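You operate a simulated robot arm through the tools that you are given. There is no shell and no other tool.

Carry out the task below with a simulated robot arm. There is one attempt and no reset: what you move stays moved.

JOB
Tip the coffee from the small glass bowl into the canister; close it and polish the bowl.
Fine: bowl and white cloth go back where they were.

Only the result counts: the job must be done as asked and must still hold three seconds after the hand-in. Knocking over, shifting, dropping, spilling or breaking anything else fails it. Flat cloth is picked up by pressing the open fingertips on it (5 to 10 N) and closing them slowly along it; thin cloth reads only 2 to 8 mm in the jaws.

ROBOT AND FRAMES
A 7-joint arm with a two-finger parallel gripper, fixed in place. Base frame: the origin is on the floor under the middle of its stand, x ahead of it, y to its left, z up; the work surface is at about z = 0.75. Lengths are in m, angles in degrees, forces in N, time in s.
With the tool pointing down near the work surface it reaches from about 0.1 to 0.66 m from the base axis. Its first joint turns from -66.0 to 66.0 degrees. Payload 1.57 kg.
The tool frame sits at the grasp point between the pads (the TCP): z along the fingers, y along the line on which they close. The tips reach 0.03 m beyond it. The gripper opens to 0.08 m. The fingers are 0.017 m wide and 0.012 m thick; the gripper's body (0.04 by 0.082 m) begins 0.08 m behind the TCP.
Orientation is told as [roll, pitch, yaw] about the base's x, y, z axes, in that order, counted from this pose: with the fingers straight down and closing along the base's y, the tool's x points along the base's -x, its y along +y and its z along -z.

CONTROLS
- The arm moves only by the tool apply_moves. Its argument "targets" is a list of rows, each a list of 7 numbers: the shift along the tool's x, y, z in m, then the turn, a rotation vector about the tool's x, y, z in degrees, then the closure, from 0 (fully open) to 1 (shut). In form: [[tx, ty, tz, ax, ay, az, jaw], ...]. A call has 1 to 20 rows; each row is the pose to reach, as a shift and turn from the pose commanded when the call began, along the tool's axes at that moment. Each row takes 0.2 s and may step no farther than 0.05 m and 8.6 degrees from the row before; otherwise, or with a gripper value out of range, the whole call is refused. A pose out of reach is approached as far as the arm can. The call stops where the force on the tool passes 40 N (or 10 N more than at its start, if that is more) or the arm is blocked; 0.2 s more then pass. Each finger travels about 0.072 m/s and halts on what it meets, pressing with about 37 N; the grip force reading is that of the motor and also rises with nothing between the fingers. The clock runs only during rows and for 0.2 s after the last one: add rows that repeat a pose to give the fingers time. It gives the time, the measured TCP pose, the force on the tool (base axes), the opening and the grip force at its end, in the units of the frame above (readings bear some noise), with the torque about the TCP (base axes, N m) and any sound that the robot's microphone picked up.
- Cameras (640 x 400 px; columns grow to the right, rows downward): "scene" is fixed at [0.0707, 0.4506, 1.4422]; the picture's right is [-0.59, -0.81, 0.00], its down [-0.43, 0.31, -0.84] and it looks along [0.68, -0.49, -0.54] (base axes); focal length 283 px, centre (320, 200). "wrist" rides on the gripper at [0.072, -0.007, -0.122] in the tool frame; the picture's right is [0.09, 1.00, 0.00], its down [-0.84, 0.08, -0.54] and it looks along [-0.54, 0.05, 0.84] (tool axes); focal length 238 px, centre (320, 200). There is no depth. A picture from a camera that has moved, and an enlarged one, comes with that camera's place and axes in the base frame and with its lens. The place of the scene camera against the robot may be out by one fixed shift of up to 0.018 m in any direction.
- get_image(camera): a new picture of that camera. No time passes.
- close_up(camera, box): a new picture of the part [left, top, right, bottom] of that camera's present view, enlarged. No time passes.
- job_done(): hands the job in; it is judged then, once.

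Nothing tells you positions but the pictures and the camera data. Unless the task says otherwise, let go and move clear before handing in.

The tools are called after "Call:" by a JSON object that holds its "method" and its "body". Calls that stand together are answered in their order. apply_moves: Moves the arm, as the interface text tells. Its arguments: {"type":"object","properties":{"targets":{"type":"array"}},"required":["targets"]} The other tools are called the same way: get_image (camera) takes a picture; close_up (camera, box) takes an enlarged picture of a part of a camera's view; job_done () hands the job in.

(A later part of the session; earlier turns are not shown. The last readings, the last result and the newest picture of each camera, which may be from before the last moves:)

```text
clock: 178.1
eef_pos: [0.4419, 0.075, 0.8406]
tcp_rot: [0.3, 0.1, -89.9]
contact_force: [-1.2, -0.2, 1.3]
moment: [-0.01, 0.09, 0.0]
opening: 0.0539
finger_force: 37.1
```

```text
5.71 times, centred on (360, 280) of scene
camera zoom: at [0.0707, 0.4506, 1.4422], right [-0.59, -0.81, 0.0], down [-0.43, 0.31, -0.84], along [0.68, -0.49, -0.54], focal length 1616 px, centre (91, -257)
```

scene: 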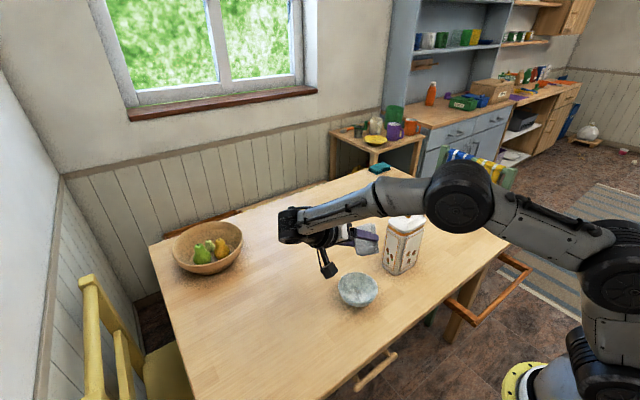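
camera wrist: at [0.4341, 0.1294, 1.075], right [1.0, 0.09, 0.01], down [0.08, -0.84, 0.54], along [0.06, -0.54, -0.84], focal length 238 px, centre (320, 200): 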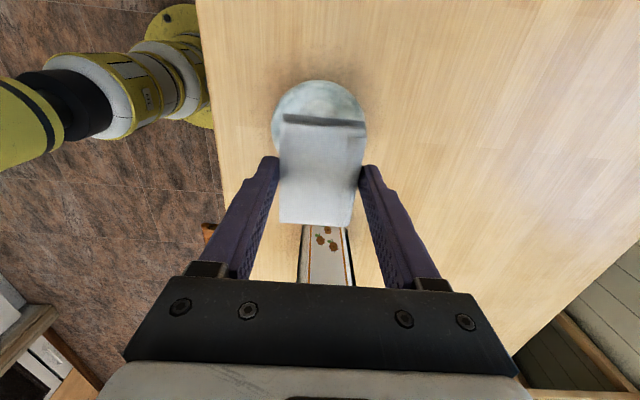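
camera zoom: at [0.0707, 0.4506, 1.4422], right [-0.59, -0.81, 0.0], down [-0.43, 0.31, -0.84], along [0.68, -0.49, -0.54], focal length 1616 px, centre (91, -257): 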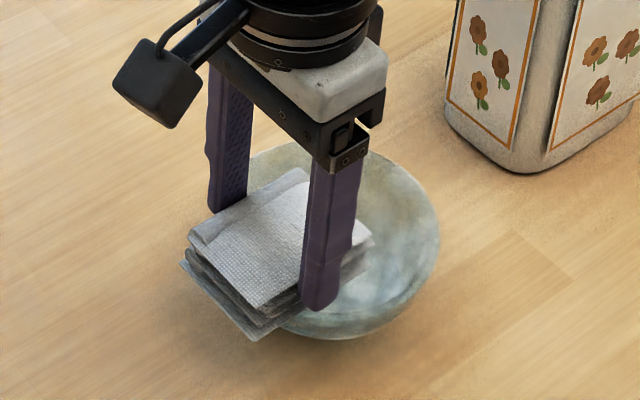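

Good: 96 mm more of sliding with little drift. I'll do the near side of the rim as well, so lift, move, and touch down there.

Call:
{"method": "apply_moves", "body": {"targets": [[0, 0, -0.015, 0, 0, 0, 0.6], [-0.0221, -0.018, -0.015, 0, 0, 0, 0.6], [-0.0442, -0.036, -0.015, 0, 0, 0, 0.6], [-0.0442, -0.036, -0.006, 0, 0, 0, 0.6], [-0.0442, -0.036, -0.003, 0, 0, 0, 0.6], [-0.0442, -0.036, -0.003, 0, 0, 0, 0.6]]}}

Call:
{"method": "close_up", "body": {"camera": "scene", "box": [320, 245, 400, 315]}}

```text
clock: 179.4
eef_pos: [0.4046, 0.0299, 0.8411]
tcp_rot: [0.3, 0.2, -89.9]
contact_force: [0.4, -0.7, -0.7]
moment: [-0.01, 0.01, 0.0]
opening: 0.0536
finger_force: 37.3
```

```text
5.71 times, centred on (360, 280) of scene
camera zoom: at [0.0707, 0.4506, 1.4422], right [-0.59, -0.81, 0.0], down [-0.43, 0.31, -0.84], along [0.68, -0.49, -0.54], focal length 1616 px, centre (91, -257)
```

zoom: 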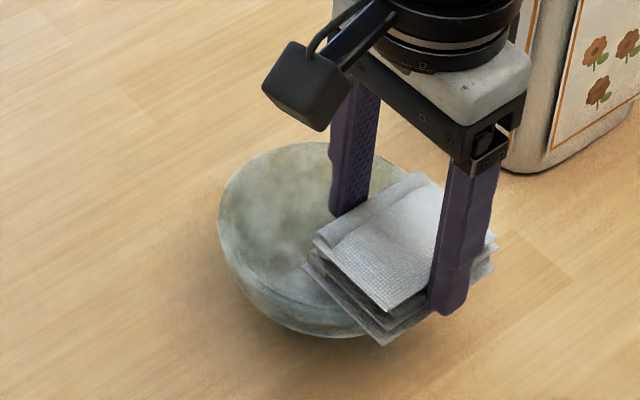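

Call:
{"method": "apply_moves", "body": {"targets": [[0, 0, 0.0007, 0, 0, 0, 0.6], [0, 0, 0.0014, 0, 0, 0, 0.6], [0, 0, 0.002, 0, 0, 0, 0.6], [0, 0, 0.002, 0, 0, 0, 0.6]]}}

```text
clock: 180.4
eef_pos: [0.4067, 0.0302, 0.8407]
tcp_rot: [0.3, 0.1, -89.8]
contact_force: [-5.2, -1.4, 12.8]
moment: [-0.43, 0.18, -0.13]
opening: 0.054
finger_force: 36.7
```

Call:
{"method": "apply_moves", "body": {"targets": [[0, 0, -0.0012, 0, 0, 0, 0.6], [0, 0, -0.0012, 0, 0, 0, 0.6]]}}

Call:
{"method": "close_up", "body": {"camera": "scene", "box": [320, 245, 400, 315]}}

```text
clock: 181.1
eef_pos: [0.4075, 0.0291, 0.8401]
tcp_rot: [0.3, 0.1, -89.8]
contact_force: [-2.7, -0.6, 6.5]
moment: [-0.24, 0.07, -0.07]
opening: 0.0537
finger_force: 36.8
```

```text
5.71 times, centred on (360, 280) of scene
camera zoom: at [0.0706, 0.4506, 1.4422], right [-0.59, -0.81, 0.0], down [-0.43, 0.31, -0.84], along [0.68, -0.49, -0.54], focal length 1616 px, centre (91, -257)
```

zoom: 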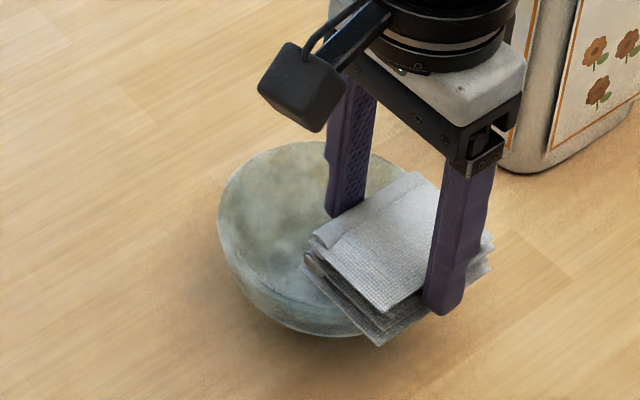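

Call:
{"method": "apply_moves", "body": {"targets": [[0.005, 0, -0.0005, 0, 0, 0, 0.6], [0.01, 0, -0.0005, 0, 0, 0, 0.6], [0.005, 0, -0.0005, 0, 0, 0, 0.6], [0, 0, -0.0005, 0, 0, 0, 0.6], [-0.005, 0, -0.0005, 0, 0, 0, 0.6], [-0.01, 0, -0.0005, 0, 0, 0, 0.6], [-0.005, 0, -0.0005, 0, 0, 0, 0.6], [0, 0, -0.0005, 0, 0, 0, 0.6]]}}

Call:
{"method": "close_up", "body": {"camera": "scene", "box": [320, 245, 400, 315]}}

```text
clock: 182.8
eef_pos: [0.4079, 0.0309, 0.8407]
tcp_rot: [0.3, 0.1, -89.9]
contact_force: [0.6, -0.5, -0.3]
moment: [0.01, 0.01, -0.03]
opening: 0.0539
finger_force: 37.1
```

```text
5.71 times, centred on (360, 280) of scene
camera zoom: at [0.0707, 0.4506, 1.4422], right [-0.59, -0.81, 0.0], down [-0.43, 0.31, -0.84], along [0.68, -0.49, -0.54], focal length 1616 px, centre (91, -257)
```

zoom: 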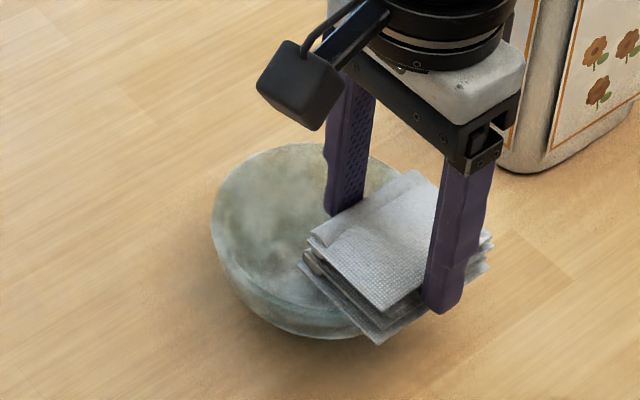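

Call:
{"method": "apply_moves", "body": {"targets": [[0, 0, 0.0006, 0, 0, 0, 0.6], [0.006, 0, 0.0008, 0, 0, 0, 0.6], [0.012, 0, 0.0008, 0, 0, 0, 0.6], [0.006, 0, 0.0008, 0, 0, 0, 0.6], [0, 0, 0.0008, 0, 0, 0, 0.6], [-0.006, 0, 0.0008, 0, 0, 0, 0.6], [-0.012, 0, 0.0008, 0, 0, 0, 0.6], [-0.006, 0, 0.0008, 0, 0, 0, 0.6], [0, 0, 0.0008, 0, 0, 0, 0.6], [0.006, 0, 0.0008, 0, 0, 0, 0.6], [0.012, 0, 0.0008, 0, 0, 0, 0.6], [0.006, 0, 0.0008, 0, 0, 0, 0.6], [0, 0, 0.0008, 0, 0, 0, 0.6], [-0.006, 0, 0.0008, 0, 0, 0, 0.6], [-0.012, 0, 0.0008, 0, 0, 0, 0.6], [-0.006, 0, 0.0008, 0, 0, 0, 0.6], [0, 0, 0.0008, 0, 0, 0, 0.6]]}}

Call:
{"method": "close_up", "body": {"camera": "scene", "box": [320, 245, 400, 315]}}

```text
clock: 186.4
eef_pos: [0.4078, 0.0315, 0.8403]
tcp_rot: [0.4, 0.0, -89.9]
contact_force: [0.3, -1.6, 2.7]
moment: [-0.2, -0.05, -0.03]
opening: 0.0537
finger_force: 37.0
```

```text
5.71 times, centred on (360, 280) of scene
camera zoom: at [0.0707, 0.4506, 1.4422], right [-0.59, -0.81, 0.0], down [-0.43, 0.31, -0.84], along [0.68, -0.49, -0.54], focal length 1616 px, centre (91, -257)
```

zoom: 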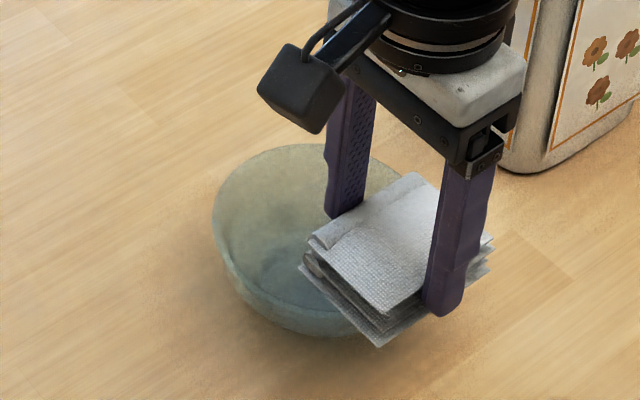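

The bowl's look has visibly changed: the cloudy film is giving way to clear glass. I'll lift the pad and inspect.

Call:
{"method": "apply_moves", "body": {"targets": [[0, 0, -0.02, 0, 0, 0, 0.6], [0.02, -0.02, -0.05, 0, 0, 0, 0.6], [0.05, -0.03, -0.09, 0, 0, 0, 0.6], [0.08, -0.03, -0.12, 0, 0, 0, 0.6], [0.08, -0.03, -0.12, 0, 0, 0, 0.6]]}}

Call:
{"method": "close_up", "body": {"camera": "scene", "box": [320, 250, 400, 315]}}

Call:
{"method": "get_image", "body": {"camera": "wrist"}}

```text
refused: row 3 steps farther than a row can; nothing moved
```

```text
6.15 times, centred on (360, 282) of scene
camera zoom: at [0.0707, 0.4506, 1.4422], right [-0.59, -0.81, 0.0], down [-0.43, 0.31, -0.84], along [0.68, -0.49, -0.54], focal length 1740 px, centre (74, -308)
```

zoom: 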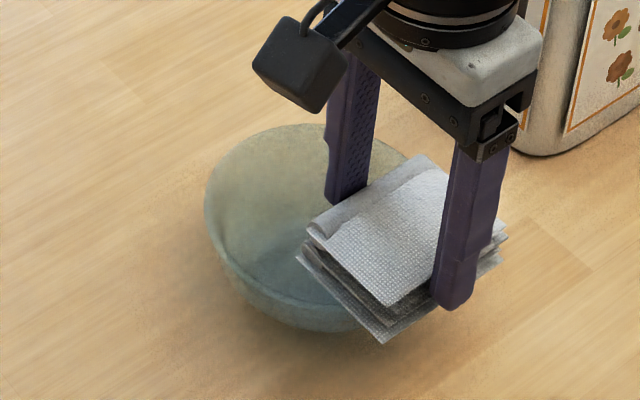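

```text
taken
camera wrist: at [0.3982, 0.1033, 0.9624], right [1.0, 0.09, 0.01], down [0.08, -0.84, 0.54], along [0.06, -0.54, -0.84], focal length 238 px, centre (320, 200)
```

wrist: 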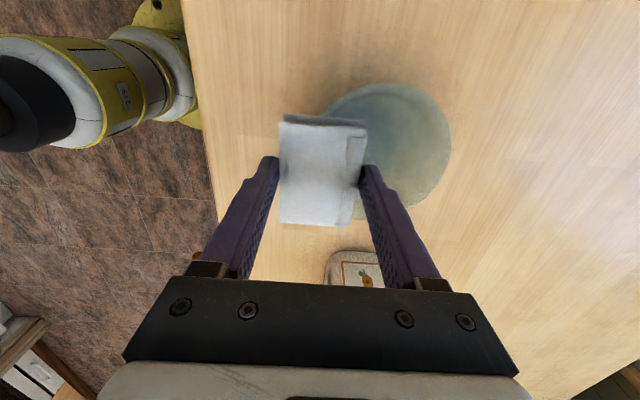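

The glass is now clear where it was cloudy before. I'll do one more round of strokes for good measure, then inspect with the pad lifted.

Call:
{"method": "apply_moves", "body": {"targets": [[0.006, 0, 0, 0, 0, 0, 0.6], [0.012, 0, 0, 0, 0, 0, 0.6], [0.006, 0, 0, 0, 0, 0, 0.6], [0, 0, 0, 0, 0, 0, 0.6], [-0.006, 0, 0, 0, 0, 0, 0.6], [-0.012, 0, 0, 0, 0, 0, 0.6], [-0.006, 0, 0, 0, 0, 0, 0.6], [0, 0, 0, 0, 0, 0, 0.6], [0.006, 0, 0, 0, 0, 0, 0.6], [0.012, 0, 0, 0, 0, 0, 0.6], [0.006, 0, 0, 0, 0, 0, 0.6], [0, 0, 0, 0, 0, 0, 0.6], [-0.006, 0, 0, 0, 0, 0, 0.6], [-0.012, 0, 0, 0, 0, 0, 0.6], [-0.006, 0, 0, 0, 0, 0, 0.6], [0, 0, 0, 0, 0, 0, 0.6]]}}

Call:
{"method": "apply_moves", "body": {"targets": [[0, 0, -0.02, 0, 0, 0, 0.6], [0.02, -0.01, -0.05, 0, 0, 0, 0.6], [0.045, -0.02, -0.085, 0, 0, 0, 0.6], [0.07, -0.03, -0.12, 0, 0, 0, 0.6], [0.08, -0.03, -0.14, 0, 0, 0, 0.6], [0.08, -0.03, -0.14, 0, 0, 0, 0.6]]}}

Call:
{"method": "close_up", "body": {"camera": "scene", "box": [320, 250, 400, 315]}}

Call:
{"method": "get_image", "body": {"camera": "wrist"}}

```text
clock: 189.8
eef_pos: [0.4065, 0.0308, 0.8402]
tcp_rot: [0.3, 0.1, -89.9]
contact_force: [-1.7, -1.1, 2.1]
moment: [-0.18, -0.01, -0.03]
opening: 0.0538
finger_force: 36.9
```

```text
clock: 191.2
eef_pos: [0.3781, 0.1116, 0.9794]
tcp_rot: [0.3, 0.1, -89.9]
contact_force: [0.4, 0.1, -0.2]
moment: [0.02, 0.01, 0.03]
opening: 0.0541
finger_force: 36.3
```

```text
6.15 times, centred on (360, 282) of scene
camera zoom: at [0.0707, 0.4506, 1.4422], right [-0.59, -0.81, 0.0], down [-0.43, 0.31, -0.84], along [0.68, -0.49, -0.54], focal length 1740 px, centre (74, -308)
```

zoom: 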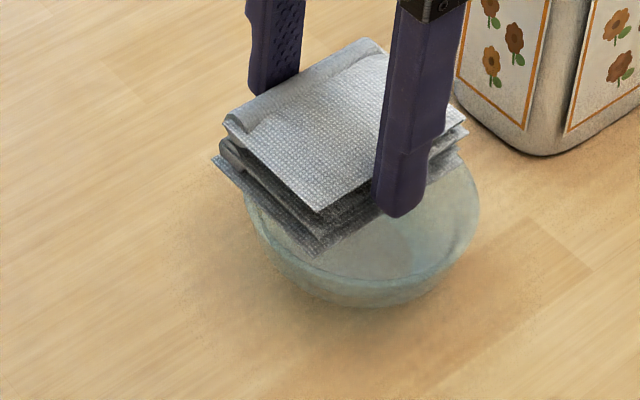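

```text
taken
camera wrist: at [0.3694, 0.1836, 1.1018], right [1.0, 0.09, 0.0], down [0.08, -0.84, 0.54], along [0.05, -0.54, -0.84], focal length 238 px, centre (320, 200)
```

wrist: 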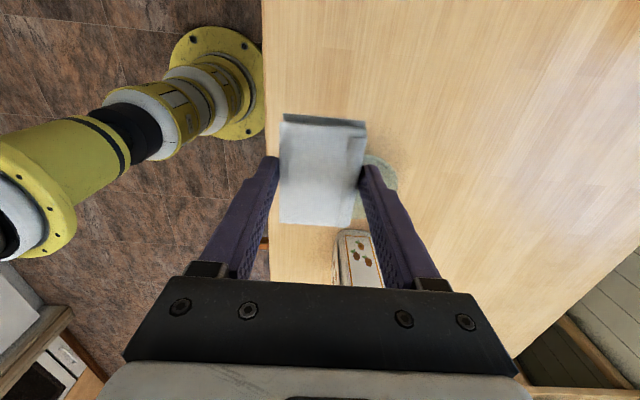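

The bowl is clear glass all over now, so it's polished; it slid to about (0.455, 0.01), which I'll correct afterward. First the cloth goes home: I'll carry it back over its place, turned to its original orientation.

Call:
{"method": "apply_moves", "body": {"targets": [[0.0125, 0.0047, 0.0, 0, 0, -8.18, 0.6], [0.0251, 0.0095, 0.0, 0, 0, -16.36, 0.6], [0.0376, 0.0142, 0.005, 0, 0, -24.5, 0.6], [0.0502, 0.0189, 0.01, 0, 0, -32.7, 0.6], [0.0627, 0.0236, 0.015, 0, 0, -40.9, 0.6], [0.0753, 0.0284, 0.02, 0, 0, -49.1, 0.6], [0.0878, 0.0331, 0.025, 0, 0, -57.3, 0.6], [0.1004, 0.0378, 0.03, 0, 0, -65.5, 0.6], [0.1129, 0.0425, 0.035, 0, 0, -73.6, 0.6], [0.1255, 0.0473, 0.04, 0, 0, -81.8, 0.6], [0.138, 0.052, 0.045, 0, 0, -90, 0.6], [0.138, 0.052, 0.045, 0, 0, -90, 0.6]]}}

Call:
{"method": "get_image", "body": {"camera": "scene"}}

Call:
{"method": "get_image", "body": {"camera": "wrist"}}

```text
clock: 193.8
eef_pos: [0.428, 0.2483, 0.9347]
tcp_rot: [0.1, -0.2, 0.2]
contact_force: [0.3, 0.4, -1.2]
moment: [-0.04, 0.0, 0.05]
opening: 0.0536
finger_force: 37.2
```

```text
taken
```

scene: 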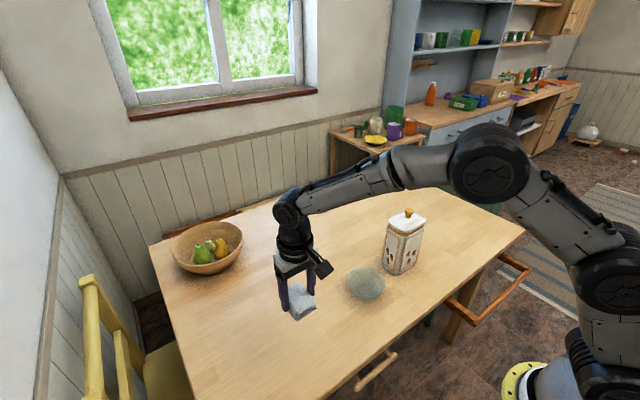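

```text
taken
camera wrist: at [0.3544, 0.2417, 1.0562], right [-0.1, 1.0, 0.0], down [0.83, 0.08, 0.55], along [0.54, 0.05, -0.84], focal length 238 px, centre (320, 200)
```

wrist: 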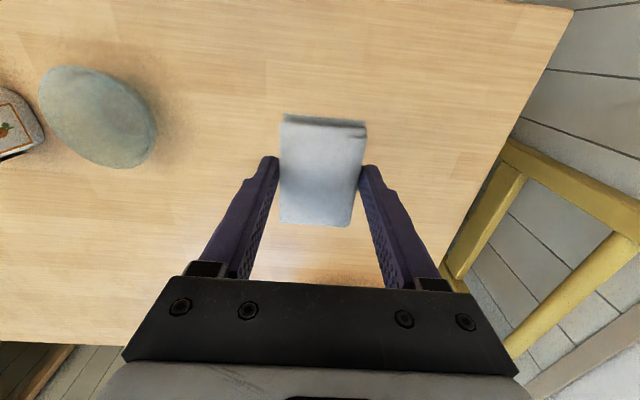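

Nothing was disturbed. I'll lower the pad to just above the table and compare it with the reference picture.

Call:
{"method": "apply_moves", "body": {"targets": [[0, 0.001, 0.04, 0, 0, 0, 0.6], [0, 0.001, 0.08, 0, 0, 0, 0.6], [0, 0.001, 0.115, 0, 0, 0, 0.6], [0, 0.001, 0.133, 0, 0, 0, 0.6], [0, 0.001, 0.133, 0, 0, 0, 0.6]]}}

Call:
{"method": "close_up", "body": {"camera": "scene", "box": [270, 312, 330, 362]}}

```text
clock: 195.1
eef_pos: [0.4271, 0.252, 0.8014]
tcp_rot: [0.2, -0.2, 0.0]
contact_force: [-0.1, 0.3, -1.5]
moment: [-0.01, 0.03, 0.02]
opening: 0.054
finger_force: 37.2
```

```text
8.00 times, centred on (300, 337) of scene
camera zoom: at [0.0707, 0.4506, 1.4422], right [-0.59, -0.81, 0.0], down [-0.43, 0.31, -0.84], along [0.68, -0.49, -0.54], focal length 2262 px, centre (480, -896)
```

zoom: 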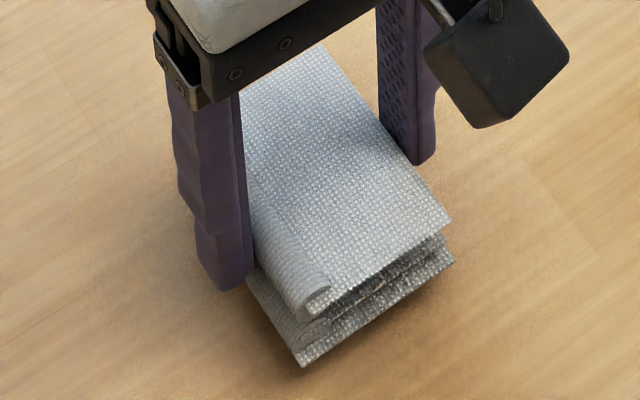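

The pad lines up with the reference to within a millimetre. I'll lower it to the table.

Call:
{"method": "apply_moves", "body": {"targets": [[0, 0, 0.004, 0, 0, 0, 0.6], [0, 0, 0.0065, 0, 0, 0, 0.6], [0, 0, 0.0065, 0, 0, 0, 0.6]]}}

```text
clock: 195.8
eef_pos: [0.4285, 0.2507, 0.7956]
tcp_rot: [0.1, -0.4, 0.0]
contact_force: [0.4, 1.0, -0.8]
moment: [0.04, 0.03, -0.02]
opening: 0.0536
finger_force: 36.7
```

Call:
{"method": "apply_moves", "body": {"targets": [[0, 0, 0.0008, 0, 0, 0, 0.6], [0, 0, 0.0016, 0, 0, 0, 0.6], [0, 0, 0.0016, 0, 0, 0, 0.6]]}}

Call:
{"method": "close_up", "body": {"camera": "scene", "box": [270, 312, 330, 362]}}

```text
clock: 196.7
eef_pos: [0.4281, 0.2507, 0.7936]
tcp_rot: [0.1, -0.3, 0.1]
contact_force: [-0.1, 0.1, -0.7]
moment: [-0.01, -0.01, 0.01]
opening: 0.0538
finger_force: 37.1
```

```text
8.00 times, centred on (300, 337) of scene
camera zoom: at [0.0707, 0.4506, 1.4422], right [-0.59, -0.81, 0.0], down [-0.43, 0.31, -0.84], along [0.68, -0.49, -0.54], focal length 2262 px, centre (480, -896)
```

zoom: 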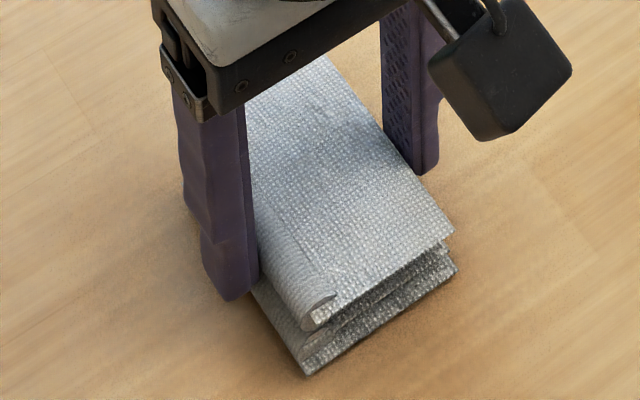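

Call:
{"method": "apply_moves", "body": {"targets": [[0, 0.0008, 0.0006, 0, 0, 0, 0.6], [0, 0.0008, 0.0012, 0, 0, 0, 0.6], [0, 0.0008, 0.0012, 0, 0, 0, 0.6]]}}

Call:
{"method": "close_up", "body": {"camera": "scene", "box": [270, 312, 330, 362]}}

```text
clock: 197.4
eef_pos: [0.4279, 0.2497, 0.7931]
tcp_rot: [0.2, -0.2, 0.1]
contact_force: [-0.1, -0.3, -0.7]
moment: [0.03, 0.01, -0.01]
opening: 0.0539
finger_force: 37.2
```

```text
8.00 times, centred on (300, 337) of scene
camera zoom: at [0.0707, 0.4506, 1.4422], right [-0.59, -0.81, 0.0], down [-0.43, 0.31, -0.84], along [0.68, -0.49, -0.54], focal length 2262 px, centre (480, -896)
```

zoom: 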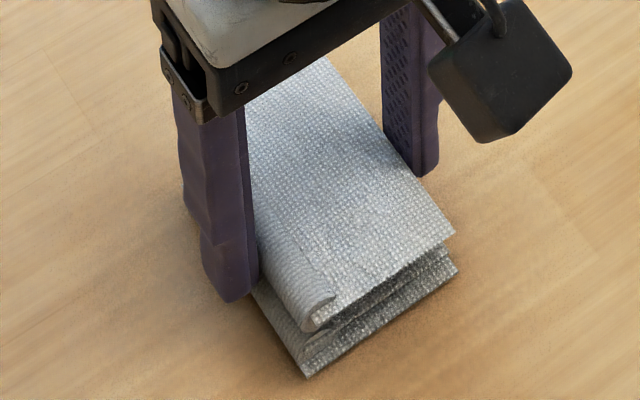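

Call:
{"method": "apply_moves", "body": {"targets": [[0, 0.0008, 0.0006, 0, 0, 0, 0.6], [0, 0.0012, 0.0012, 0, 0, 0, 0.6], [0, 0.0012, 0.0012, 0, 0, 0, 0.6]]}}

Call:
{"method": "close_up", "body": {"camera": "scene", "box": [270, 312, 330, 362]}}

```text
clock: 198.2
eef_pos: [0.4273, 0.251, 0.7936]
tcp_rot: [0.1, -0.3, 0.0]
contact_force: [-0.6, -3.6, 7.0]
moment: [-0.18, 0.21, 0.04]
opening: 0.0539
finger_force: 36.7
```

```text
8.00 times, centred on (300, 337) of scene
camera zoom: at [0.0706, 0.4505, 1.4423], right [-0.59, -0.81, 0.0], down [-0.43, 0.31, -0.84], along [0.68, -0.49, -0.54], focal length 2262 px, centre (480, -896)
```

zoom: 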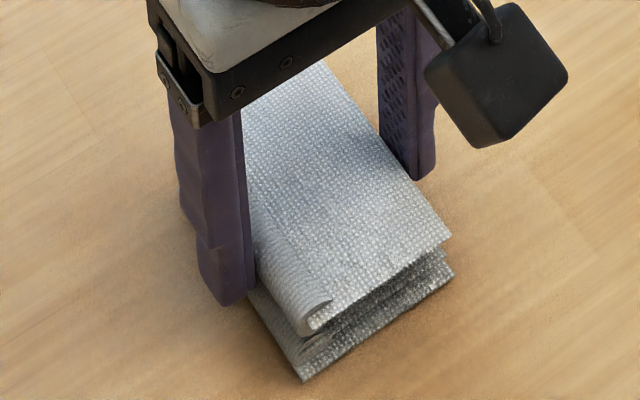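

The pad is on the table within about half a millimetre of its original place. I'll release it gently.

Call:
{"method": "apply_moves", "body": {"targets": [[0, -0.0003, -0.0005, 0, 0, 0, 0.4], [0, -0.0003, -0.0005, 0, 0, 0, 0.3], [0, -0.0003, -0.0005, 0, 0, 0, 0.22], [0, -0.0003, -0.0005, 0, 0, 0, 0.12], [0, -0.0003, -0.0005, 0, 0, 0, 0.0], [0, -0.0003, -0.0005, 0, 0, 0, 0.0]]}}

Call:
{"method": "close_up", "body": {"camera": "scene", "box": [270, 312, 330, 362]}}

```text
clock: 199.7
eef_pos: [0.4287, 0.2514, 0.793]
tcp_rot: [0.1, -0.3, 0.1]
contact_force: [0.1, 0.0, 0.2]
moment: [0.01, 0.0, 0.01]
opening: 0.08
finger_force: 0.1
```

```text
8.00 times, centred on (300, 337) of scene
camera zoom: at [0.0707, 0.4506, 1.4422], right [-0.59, -0.81, 0.0], down [-0.43, 0.31, -0.84], along [0.68, -0.49, -0.54], focal length 2262 px, centre (480, -896)
```

zoom: 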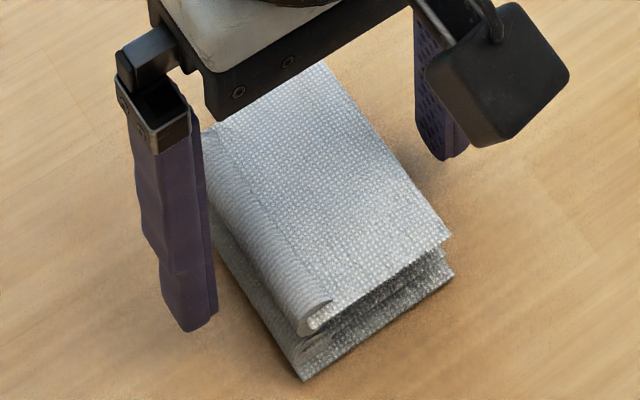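

Released cleanly with the pad matching its reference. I'll rise straight up and look at the bowl.

Call:
{"method": "apply_moves", "body": {"targets": [[0, 0, -0.03, 0, 0, 0, 0], [0, 0, -0.07, 0, 0, 0, 0], [0, 0, -0.11, 0, 0, 0, 0], [0.02, -0.03, -0.145, 0, 0, 0, 0.2], [0.04, -0.065, -0.17, 0, 0, 0, 0.4], [0.06, -0.1, -0.19, 0, 0, 0, 0.5], [0.075, -0.14, -0.21, 0, 0, 0, 0.5], [0.085, -0.18, -0.22, 0, 0, 0, 0.5], [0.09, -0.22, -0.23, 0, 0, 0, 0.5], [0.09, -0.22, -0.23, 0, 0, 0, 0.5]]}}

Call:
{"method": "get_image", "body": {"camera": "wrist"}}

Call:
{"method": "get_image", "body": {"camera": "scene"}}

Call:
{"method": "close_up", "body": {"camera": "scene", "box": [270, 312, 330, 362]}}

```text
refused: row 4 steps farther than a row can; nothing moved
```

```text
taken
camera wrist: at [0.3542, 0.2443, 0.9144], right [-0.09, 1.0, 0.0], down [0.83, 0.08, 0.55], along [0.54, 0.05, -0.84], focal length 238 px, centre (320, 200)
```

wrist: 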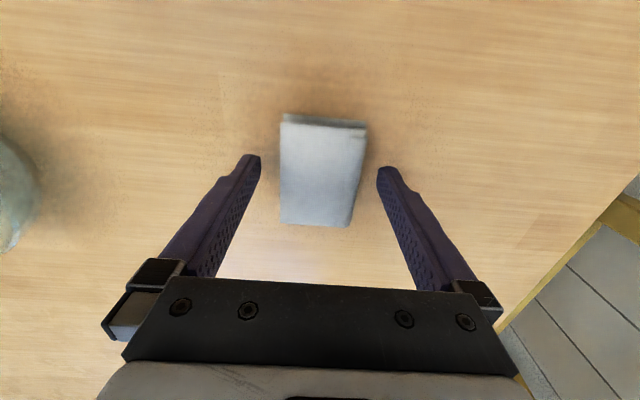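

```text
taken
```

scene: 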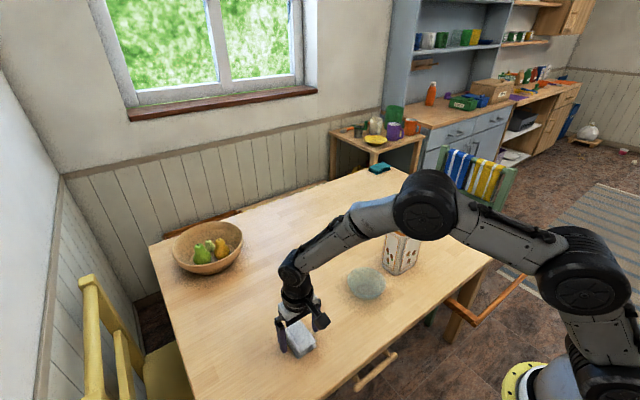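

```text
8.00 times, centred on (300, 337) of scene
camera zoom: at [0.0707, 0.4506, 1.4422], right [-0.59, -0.81, 0.0], down [-0.43, 0.31, -0.84], along [0.68, -0.49, -0.54], focal length 2262 px, centre (480, -896)
```

zoom: 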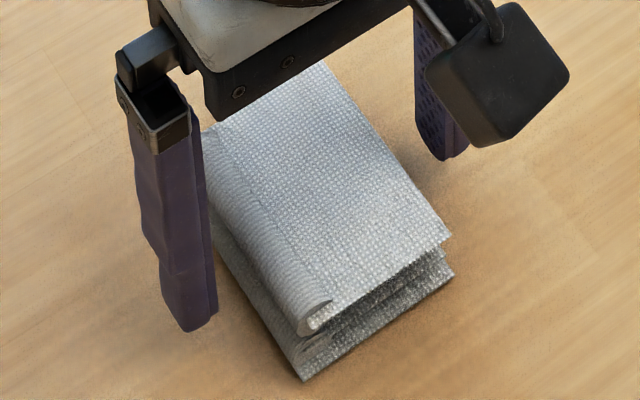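

A step was too long again and nothing moved. I'll repeat with smaller steps, straight up first.

Call:
{"method": "apply_moves", "body": {"targets": [[0, 0, -0.03, 0, 0, 0, 0], [0, 0, -0.07, 0, 0, 0, 0], [0, 0, -0.11, 0, 0, 0, 0], [0.01, -0.025, -0.14, 0, 0, 0, 0.1], [0.02, -0.055, -0.165, 0, 0, 0, 0.2], [0.035, -0.09, -0.185, 0, 0, 0, 0.4], [0.05, -0.125, -0.2, 0, 0, 0, 0.5], [0.065, -0.16, -0.215, 0, 0, 0, 0.5], [0.08, -0.195, -0.225, 0, 0, 0, 0.5], [0.09, -0.22, -0.23, 0, 0, 0, 0.5], [0.09, -0.22, -0.23, 0, 0, 0, 0.5]]}}

Call:
{"method": "get_image", "body": {"camera": "wrist"}}

Call:
{"method": "close_up", "body": {"camera": "scene", "box": [270, 312, 330, 362]}}

Call:
{"method": "close_up", "body": {"camera": "scene", "box": [330, 255, 410, 315]}}

```text
clock: 202.1
eef_pos: [0.3377, 0.03, 1.0229]
tcp_rot: [0.1, -0.3, 0.2]
contact_force: [0.6, 0.4, -0.2]
moment: [-0.03, 0.01, 0.03]
opening: 0.0399
finger_force: 0.0
```

```text
taken
camera wrist: at [0.2639, 0.0238, 1.1441], right [-0.09, 1.0, 0.0], down [0.83, 0.08, 0.55], along [0.54, 0.05, -0.84], focal length 238 px, centre (320, 200)
```

wrist: 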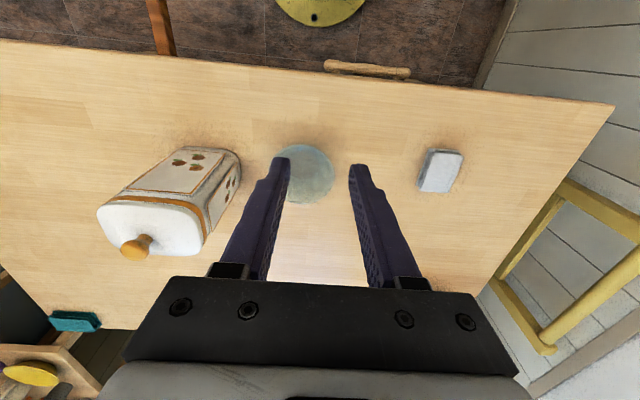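

```text
8.00 times, centred on (300, 337) of scene
camera zoom: at [0.0707, 0.4506, 1.4422], right [-0.59, -0.81, 0.0], down [-0.43, 0.31, -0.84], along [0.68, -0.49, -0.54], focal length 2262 px, centre (480, -896)
```

zoom: 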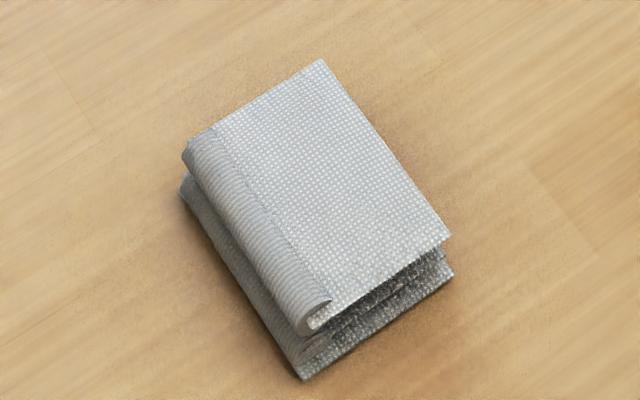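

```text
6.67 times, centred on (370, 285) of scene
camera zoom: at [0.0707, 0.4506, 1.4422], right [-0.59, -0.81, 0.0], down [-0.43, 0.31, -0.84], along [0.68, -0.49, -0.54], focal length 1885 px, centre (-13, -367)
```

zoom: 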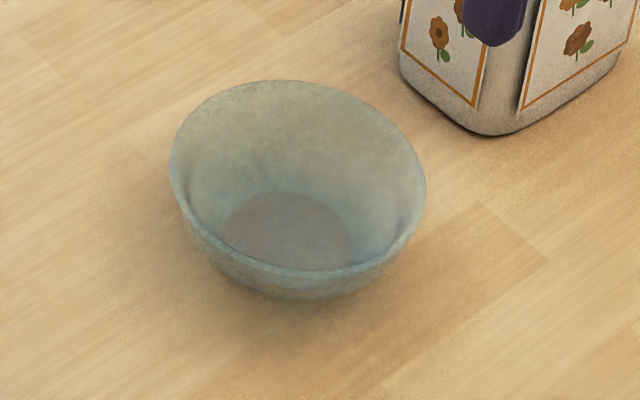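

The cloth is within 1 mm of its original place and the bowl is clear, polished glass. I'll centre the view over the bowl to measure it for re-gripping.

Call:
{"method": "apply_moves", "body": {"targets": [[0.01, -0.02, -0.01, 0, 0, 0, 0.5], [0.02, -0.02, -0.02, 0, 0, 0, 0.4], [0.02, -0.02, -0.02, 0, 0, 0, 0.3]]}}

Call:
{"method": "close_up", "body": {"camera": "wrist", "box": [250, 110, 390, 220]}}

```text
clock: 202.8
eef_pos: [0.3182, 0.0104, 1.0403]
tcp_rot: [0.1, -0.3, 0.2]
contact_force: [0.9, 0.0, 0.3]
moment: [-0.01, 0.0, 0.0]
opening: 0.0561
finger_force: 0.0
```

```text
3.64 times, centred on (320, 165) of wrist
camera zoom: at [0.2445, 0.0049, 1.1624], right [-0.09, 1.0, 0.0], down [0.83, 0.08, 0.55], along [0.54, 0.05, -0.84], focal length 867 px, centre (320, 327)
```

zoom: 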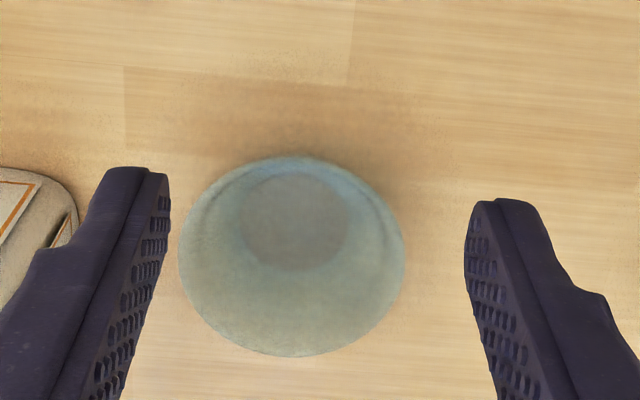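

The bowl is centred near (0.442, 0.0095). To stay well clear of the canister I'll pinch the rim from its +y side, leaning 27° to match the wall slope, so I'm moving into that pose above it.

Call:
{"method": "apply_moves", "body": {"targets": [[-0.0248, 0.022, 0.018, 5.4, 0, 0, 0.45], [-0.0496, 0.044, 0.036, 10.8, 0, 0, 0.5], [-0.0744, 0.066, 0.054, 16.2, 0, 0, 0.55], [-0.0992, 0.088, 0.072, 21.6, 0, 0, 0.6], [-0.124, 0.11, 0.09, 27, 0, 0, 0.6], [-0.124, 0.11, 0.09, 27, 0, 0, 0.6]]}}

Call:
{"method": "get_image", "body": {"camera": "wrist"}}

Call:
{"method": "close_up", "body": {"camera": "scene", "box": [320, 230, 420, 315]}}

```text
clock: 204.2
eef_pos: [0.4399, 0.1233, 0.9524]
tcp_rot: [-27.0, -0.4, 0.1]
contact_force: [0.1, 0.5, 0.4]
moment: [0.0, -0.01, -0.01]
opening: 0.0318
finger_force: 0.0
```

```text
taken
camera wrist: at [0.3676, 0.1713, 1.0642], right [-0.09, 0.89, -0.45], down [0.83, 0.32, 0.45], along [0.54, -0.34, -0.77], focal length 238 px, centre (320, 200)
```

wrist: 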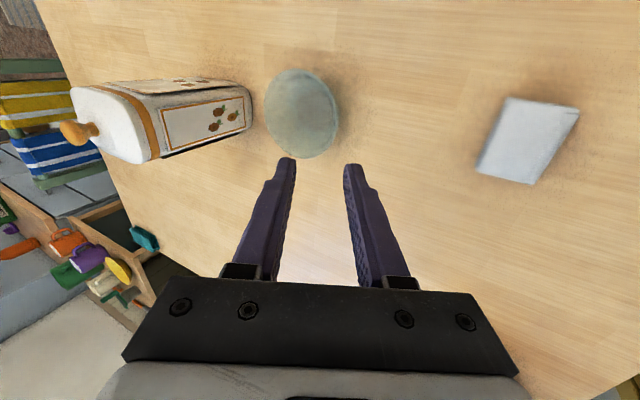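

```text
4.71 times, centred on (370, 272) of scene
camera zoom: at [0.0707, 0.4507, 1.4422], right [-0.59, -0.81, 0.0], down [-0.43, 0.31, -0.84], along [0.68, -0.49, -0.54], focal length 1330 px, centre (85, -141)
```

zoom: 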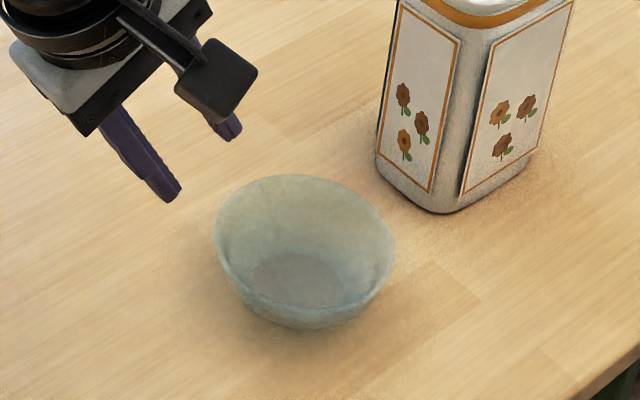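

Call:
{"method": "close_up", "body": {"camera": "wrist", "box": [245, 55, 365, 175]}}

```text
3.33 times, centred on (305, 115) of wrist
camera zoom: at [0.3676, 0.1713, 1.0642], right [-0.09, 0.89, -0.45], down [0.83, 0.32, 0.45], along [0.54, -0.34, -0.77], focal length 794 px, centre (370, 483)
```

zoom: 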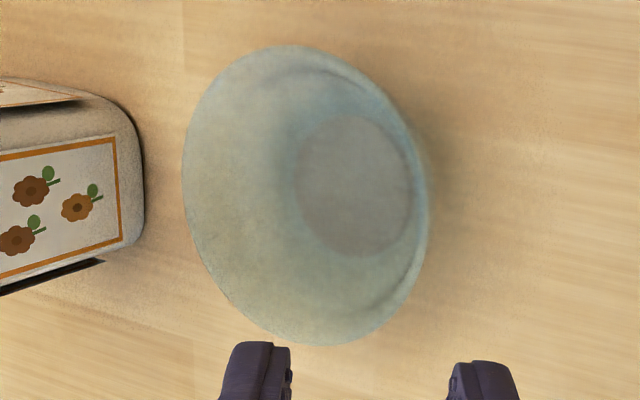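

Call:
{"method": "apply_moves", "body": {"targets": [[-0.0005, 0.0068, 0.0379, 0, 0, 0, 0.6], [-0.001, 0.0135, 0.0757, 0, 0, 0, 0.6], [-0.0015, 0.0203, 0.1136, 0, 0, 0, 0.6], [-0.0015, 0.0203, 0.1136, 0, 0, 0, 0.6]]}}

Call:
{"method": "close_up", "body": {"camera": "wrist", "box": [270, 80, 370, 180]}}

Call:
{"method": "close_up", "body": {"camera": "scene", "box": [330, 250, 410, 315]}}

```text
clock: 205.2
eef_pos: [0.4447, 0.0882, 0.8422]
tcp_rot: [-27.0, -0.2, 0.1]
contact_force: [-0.4, 0.3, 0.2]
moment: [0.01, -0.02, -0.03]
opening: 0.0319
finger_force: 0.1
```

```text
4.00 times, centred on (320, 130) of wrist
camera zoom: at [0.3702, 0.1379, 0.9534], right [-0.09, 0.89, -0.45], down [0.83, 0.32, 0.45], along [0.54, -0.34, -0.77], focal length 953 px, centre (320, 480)
```

zoom: 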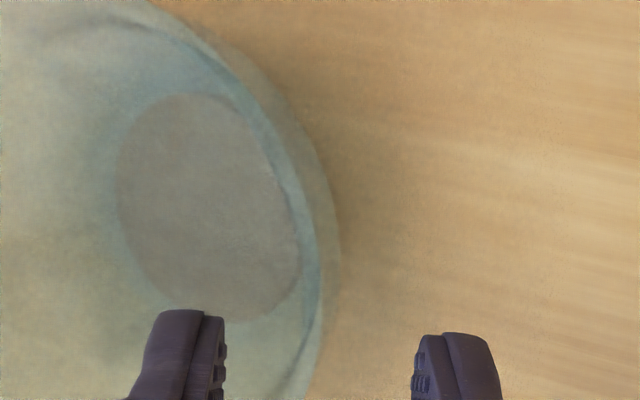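

```text
6.15 times, centred on (370, 282) of scene
camera zoom: at [0.0707, 0.4506, 1.4422], right [-0.59, -0.81, 0.0], down [-0.43, 0.31, -0.84], along [0.68, -0.49, -0.54], focal length 1740 px, centre (12, -308)
```

zoom: 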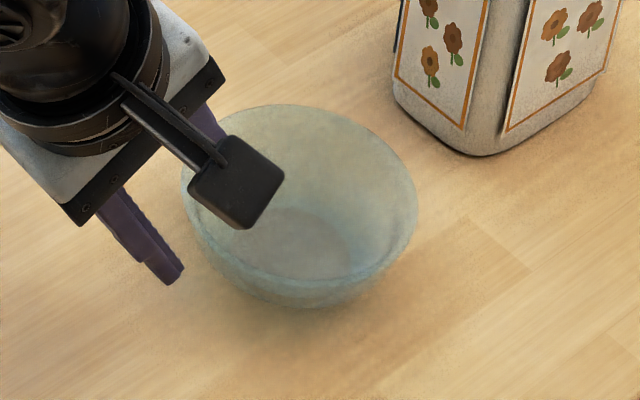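

The rim wall lies within about 1 mm of the jaw midline and square to it. I'll advance so the jaws straddle the rim.

Call:
{"method": "apply_moves", "body": {"targets": [[0, -0.0005, 0.014, 0, 0, 0, 0.6], [0, -0.001, 0.028, 0, 0, 0, 0.6], [0, -0.001, 0.036, 0, 0, 0, 0.6], [0, -0.001, 0.041, 0, 0, 0, 0.6], [0, -0.001, 0.041, 0, 0, 0, 0.6]]}}

Call:
{"method": "close_up", "body": {"camera": "wrist", "box": [250, 60, 390, 200]}}

Call:
{"method": "close_up", "body": {"camera": "scene", "box": [330, 250, 410, 315]}}

```text
clock: 206.4
eef_pos: [0.444, 0.0676, 0.805]
tcp_rot: [-26.9, -0.3, 0.1]
contact_force: [0.5, 0.4, -0.7]
moment: [0.0, -0.03, 0.02]
opening: 0.032
finger_force: 0.1
```

```text
2.86 times, centred on (320, 130) of wrist
camera zoom: at [0.3702, 0.118, 0.9166], right [-0.09, 0.89, -0.45], down [0.83, 0.32, 0.45], along [0.54, -0.34, -0.77], focal length 681 px, centre (320, 400)
```

zoom: 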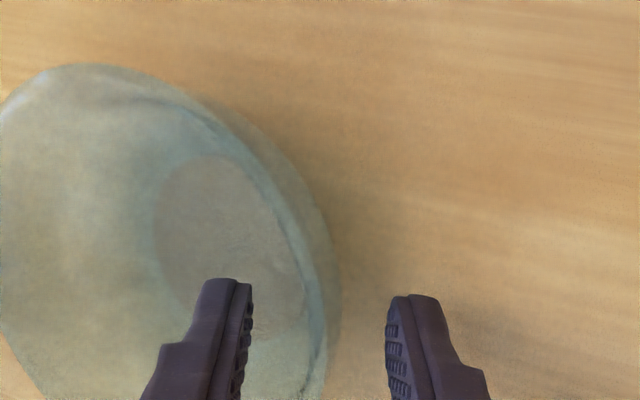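

```text
6.15 times, centred on (370, 282) of scene
camera zoom: at [0.0707, 0.4506, 1.4422], right [-0.59, -0.81, 0.0], down [-0.43, 0.31, -0.84], along [0.68, -0.49, -0.54], focal length 1740 px, centre (12, -308)
```

zoom: 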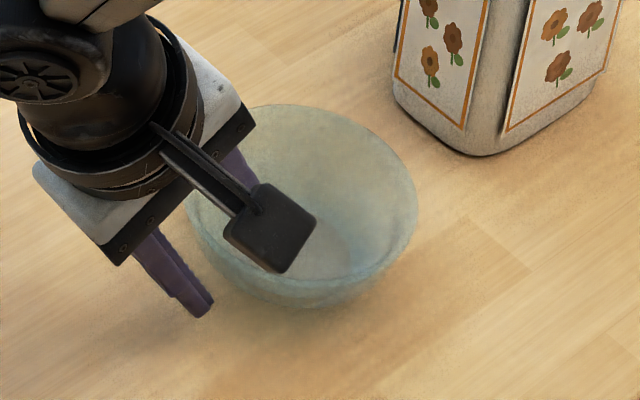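

The fingers straddle the rim, centred. Closing gently.

Call:
{"method": "apply_moves", "body": {"targets": [[0, 0, 0, 0, 0, 0, 0.68], [0, 0, 0, 0, 0, 0, 0.76], [0, 0, 0, 0, 0, 0, 0.84], [0, 0, 0, 0, 0, 0, 0.92], [0, 0, 0, 0, 0, 0, 1.0], [0, 0, 0, 0, 0, 0, 1.0]]}}

Call:
{"method": "close_up", "body": {"camera": "scene", "box": [330, 250, 410, 315]}}

Call:
{"method": "close_up", "body": {"camera": "wrist", "box": [250, 60, 390, 200]}}

```text
clock: 207.8
eef_pos: [0.4437, 0.0682, 0.8051]
tcp_rot: [-26.8, -0.4, 0.1]
contact_force: [0.6, 0.4, 0.6]
moment: [0.1, 0.02, 0.0]
opening: 0.0064
finger_force: 26.0
```

```text
6.15 times, centred on (370, 282) of scene
camera zoom: at [0.0707, 0.4506, 1.4422], right [-0.59, -0.81, 0.0], down [-0.43, 0.31, -0.84], along [0.68, -0.49, -0.54], focal length 1740 px, centre (12, -308)
```

zoom: 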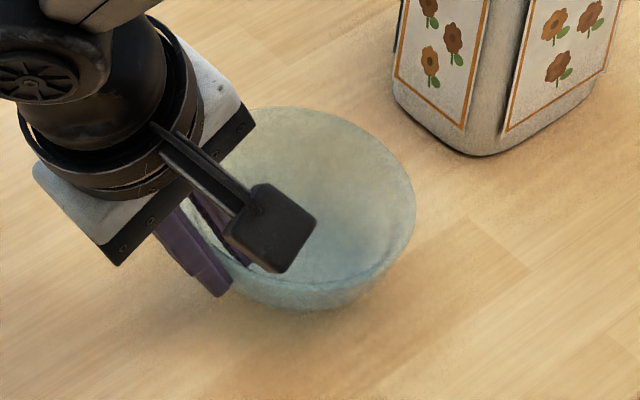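

```text
2.86 times, centred on (320, 130) of wrist
camera zoom: at [0.3702, 0.1181, 0.9167], right [-0.09, 0.89, -0.45], down [0.83, 0.32, 0.45], along [0.54, -0.34, -0.77], focal length 681 px, centre (320, 400)
```

zoom: 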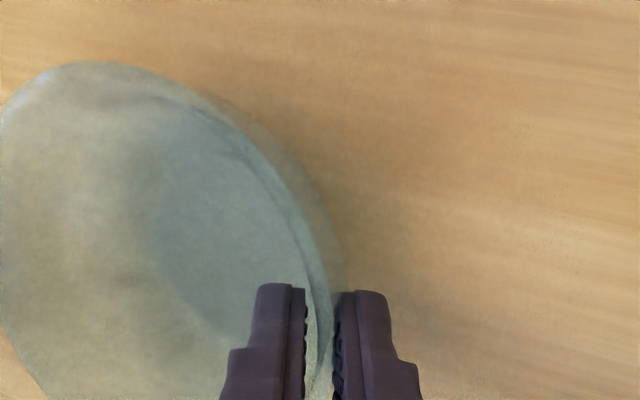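

Gripped at 6.4 mm, with the bowl barely disturbed. I'll lift 3 cm and carry it back toward its original place.

Call:
{"method": "apply_moves", "body": {"targets": [[0, -0.0045, -0.0089, 0, 0, 0, 1.0], [0, -0.0091, -0.0178, 0, 0, 0, 1.0], [0, -0.0136, -0.0267, 0, 0, 0, 1.0], [0.002, -0.0014, -0.0329, 0, 0, 0, 1.0], [0.004, 0.0107, -0.0391, 0, 0, 0, 1.0], [0.006, 0.0229, -0.0453, 0, 0, 0, 1.0], [0.006, 0.0229, -0.0453, 0, 0, 0, 1.0]]}}

Call:
{"method": "close_up", "body": {"camera": "scene", "box": [330, 265, 390, 315]}}

Call:
{"method": "close_up", "body": {"camera": "scene", "box": [310, 230, 410, 320]}}

```text
clock: 209.4
eef_pos: [0.4366, 0.1089, 0.8349]
tcp_rot: [-26.9, -0.3, 0.1]
contact_force: [0.4, 0.0, -2.0]
moment: [0.09, 0.03, -0.01]
opening: 0.0066
finger_force: 25.7
```

```text
8.00 times, centred on (360, 290) of scene
camera zoom: at [0.0707, 0.4506, 1.4422], right [-0.59, -0.81, 0.0], down [-0.43, 0.31, -0.84], along [0.68, -0.49, -0.54], focal length 2262 px, centre (0, -520)
```

zoom: 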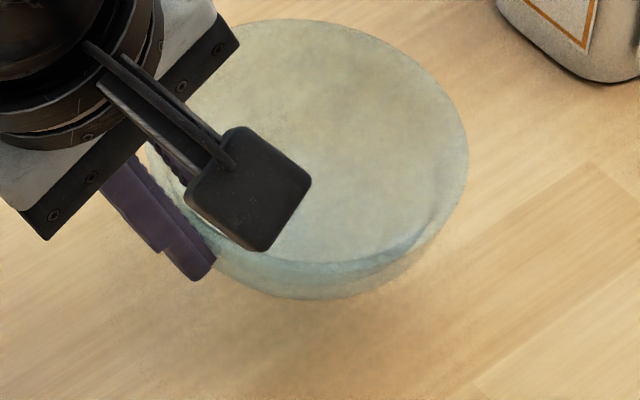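

```text
4.44 times, centred on (360, 275) of scene
camera zoom: at [0.0707, 0.4506, 1.4422], right [-0.59, -0.81, 0.0], down [-0.43, 0.31, -0.84], along [0.68, -0.49, -0.54], focal length 1256 px, centre (142, -133)
```

zoom: 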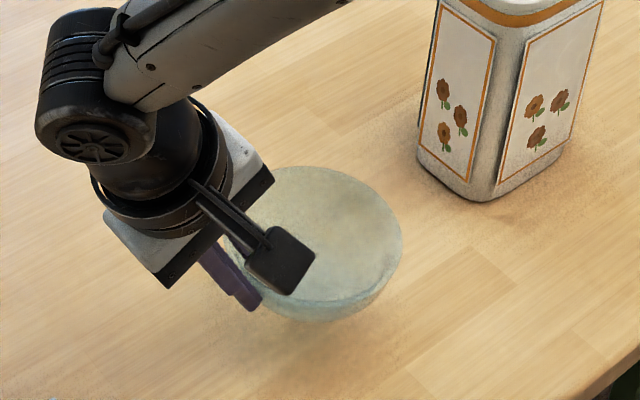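

The bowl is lifted and already nearly in line with its reference position. I'll lower it to a few millimetres above the table and compare closely.

Call:
{"method": "apply_moves", "body": {"targets": [[0, 0.0045, 0.0089, 0, 0, 0, 1.0], [0, 0.0091, 0.0178, 0, 0, 0, 1.0], [0, 0.0114, 0.0223, 0, 0, 0, 1.0], [0, 0.0114, 0.0223, 0, 0, 0, 1.0]]}}

Call:
{"method": "close_up", "body": {"camera": "scene", "box": [330, 265, 390, 315]}}

```text
clock: 210.4
eef_pos: [0.4387, 0.1085, 0.8106]
tcp_rot: [-26.8, -0.3, 0.1]
contact_force: [-1.1, -0.1, -1.5]
moment: [0.06, 0.09, 0.0]
opening: 0.0065
finger_force: 25.7
```

```text
8.00 times, centred on (360, 290) of scene
camera zoom: at [0.0707, 0.4506, 1.4422], right [-0.59, -0.81, 0.0], down [-0.43, 0.31, -0.84], along [0.68, -0.49, -0.54], focal length 2262 px, centre (0, -520)
```

zoom: 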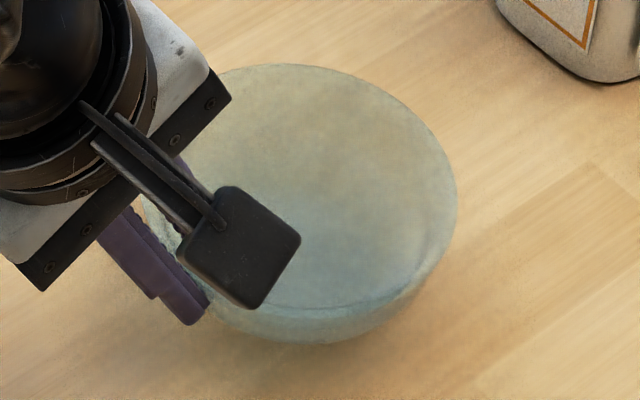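

Call:
{"method": "apply_moves", "body": {"targets": [[0.0023, 0.0009, 0.0013, 0, 0, 0, 1.0], [0.0045, 0.0018, 0.0025, 0, 0, 0, 1.0], [0.0045, 0.0018, 0.0025, 0, 0, 0, 1.0]]}}

Call:
{"method": "close_up", "body": {"camera": "scene", "box": [330, 265, 390, 315]}}

```text
clock: 211.2
eef_pos: [0.4338, 0.1094, 0.807]
tcp_rot: [-27.0, -0.4, 0.0]
contact_force: [-0.5, -0.2, -0.8]
moment: [0.06, -0.01, 0.0]
opening: 0.0065
finger_force: 26.1
```

```text
8.00 times, centred on (360, 290) of scene
camera zoom: at [0.0707, 0.4506, 1.4422], right [-0.59, -0.81, 0.0], down [-0.43, 0.31, -0.84], along [0.68, -0.49, -0.54], focal length 2262 px, centre (0, -520)
```

zoom: 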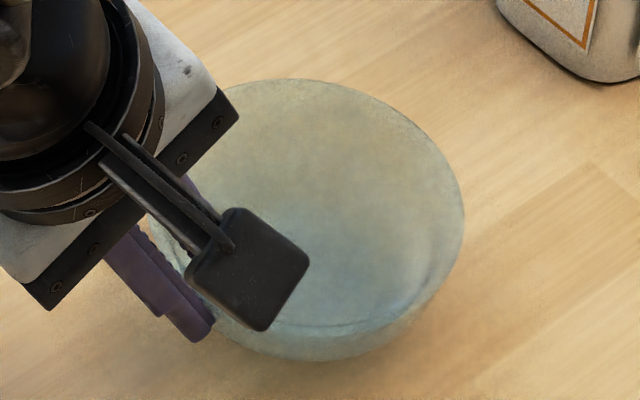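

The bowl matches the reference to within about a millimetre. Lowering the last bit to contact.

Call:
{"method": "apply_moves", "body": {"targets": [[0, 0.0004, 0.0008, 0, 0, 0, 1.0], [0, 0.0007, 0.0013, 0, 0, 0, 1.0], [0, 0.0007, 0.0013, 0, 0, 0, 1.0]]}}

Call:
{"method": "close_up", "body": {"camera": "scene", "box": [330, 265, 390, 315]}}

```text
clock: 212.1
eef_pos: [0.4328, 0.1095, 0.8062]
tcp_rot: [-27.0, -0.3, 0.1]
contact_force: [0.8, 0.7, -1.4]
moment: [0.04, 0.0, 0.03]
opening: 0.0063
finger_force: 26.4
```

```text
8.00 times, centred on (360, 290) of scene
camera zoom: at [0.0707, 0.4506, 1.4422], right [-0.59, -0.81, 0.0], down [-0.43, 0.31, -0.84], along [0.68, -0.49, -0.54], focal length 2262 px, centre (0, -520)
```

zoom: 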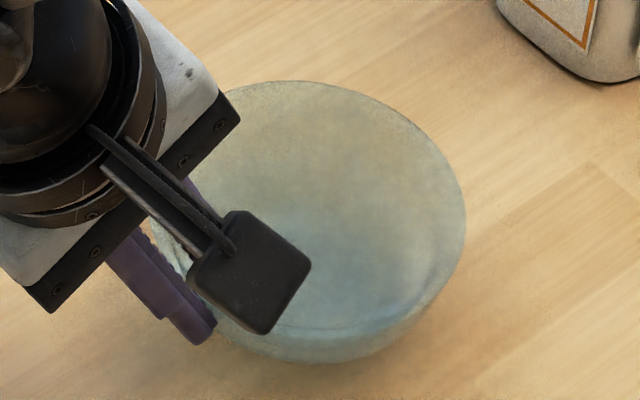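

Call:
{"method": "apply_moves", "body": {"targets": [[0, 0.0004, 0.0008, 0, 0, 0, 1.0], [0, 0.0006, 0.0012, 0, 0, 0, 1.0], [0, 0.0006, 0.0012, 0, 0, 0, 1.0]]}}

Call:
{"method": "close_up", "body": {"camera": "scene", "box": [330, 265, 390, 315]}}

```text
clock: 212.8
eef_pos: [0.4332, 0.1099, 0.8057]
tcp_rot: [-26.9, -0.3, 0.1]
contact_force: [-0.5, -0.2, -1.0]
moment: [0.08, -0.02, -0.01]
opening: 0.0064
finger_force: 26.2
```

```text
8.00 times, centred on (360, 290) of scene
camera zoom: at [0.0707, 0.4506, 1.4422], right [-0.59, -0.81, 0.0], down [-0.43, 0.31, -0.84], along [0.68, -0.49, -0.54], focal length 2262 px, centre (0, -520)
```

zoom: 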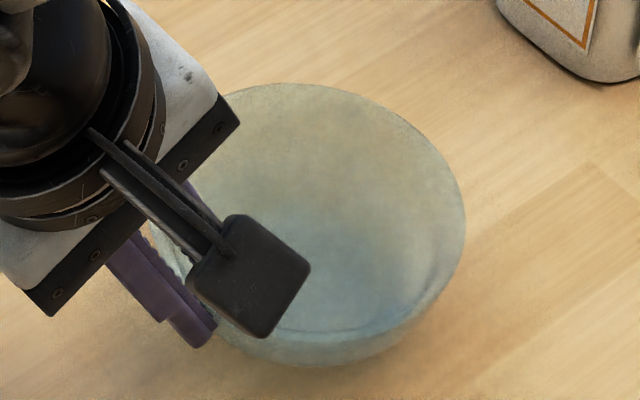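

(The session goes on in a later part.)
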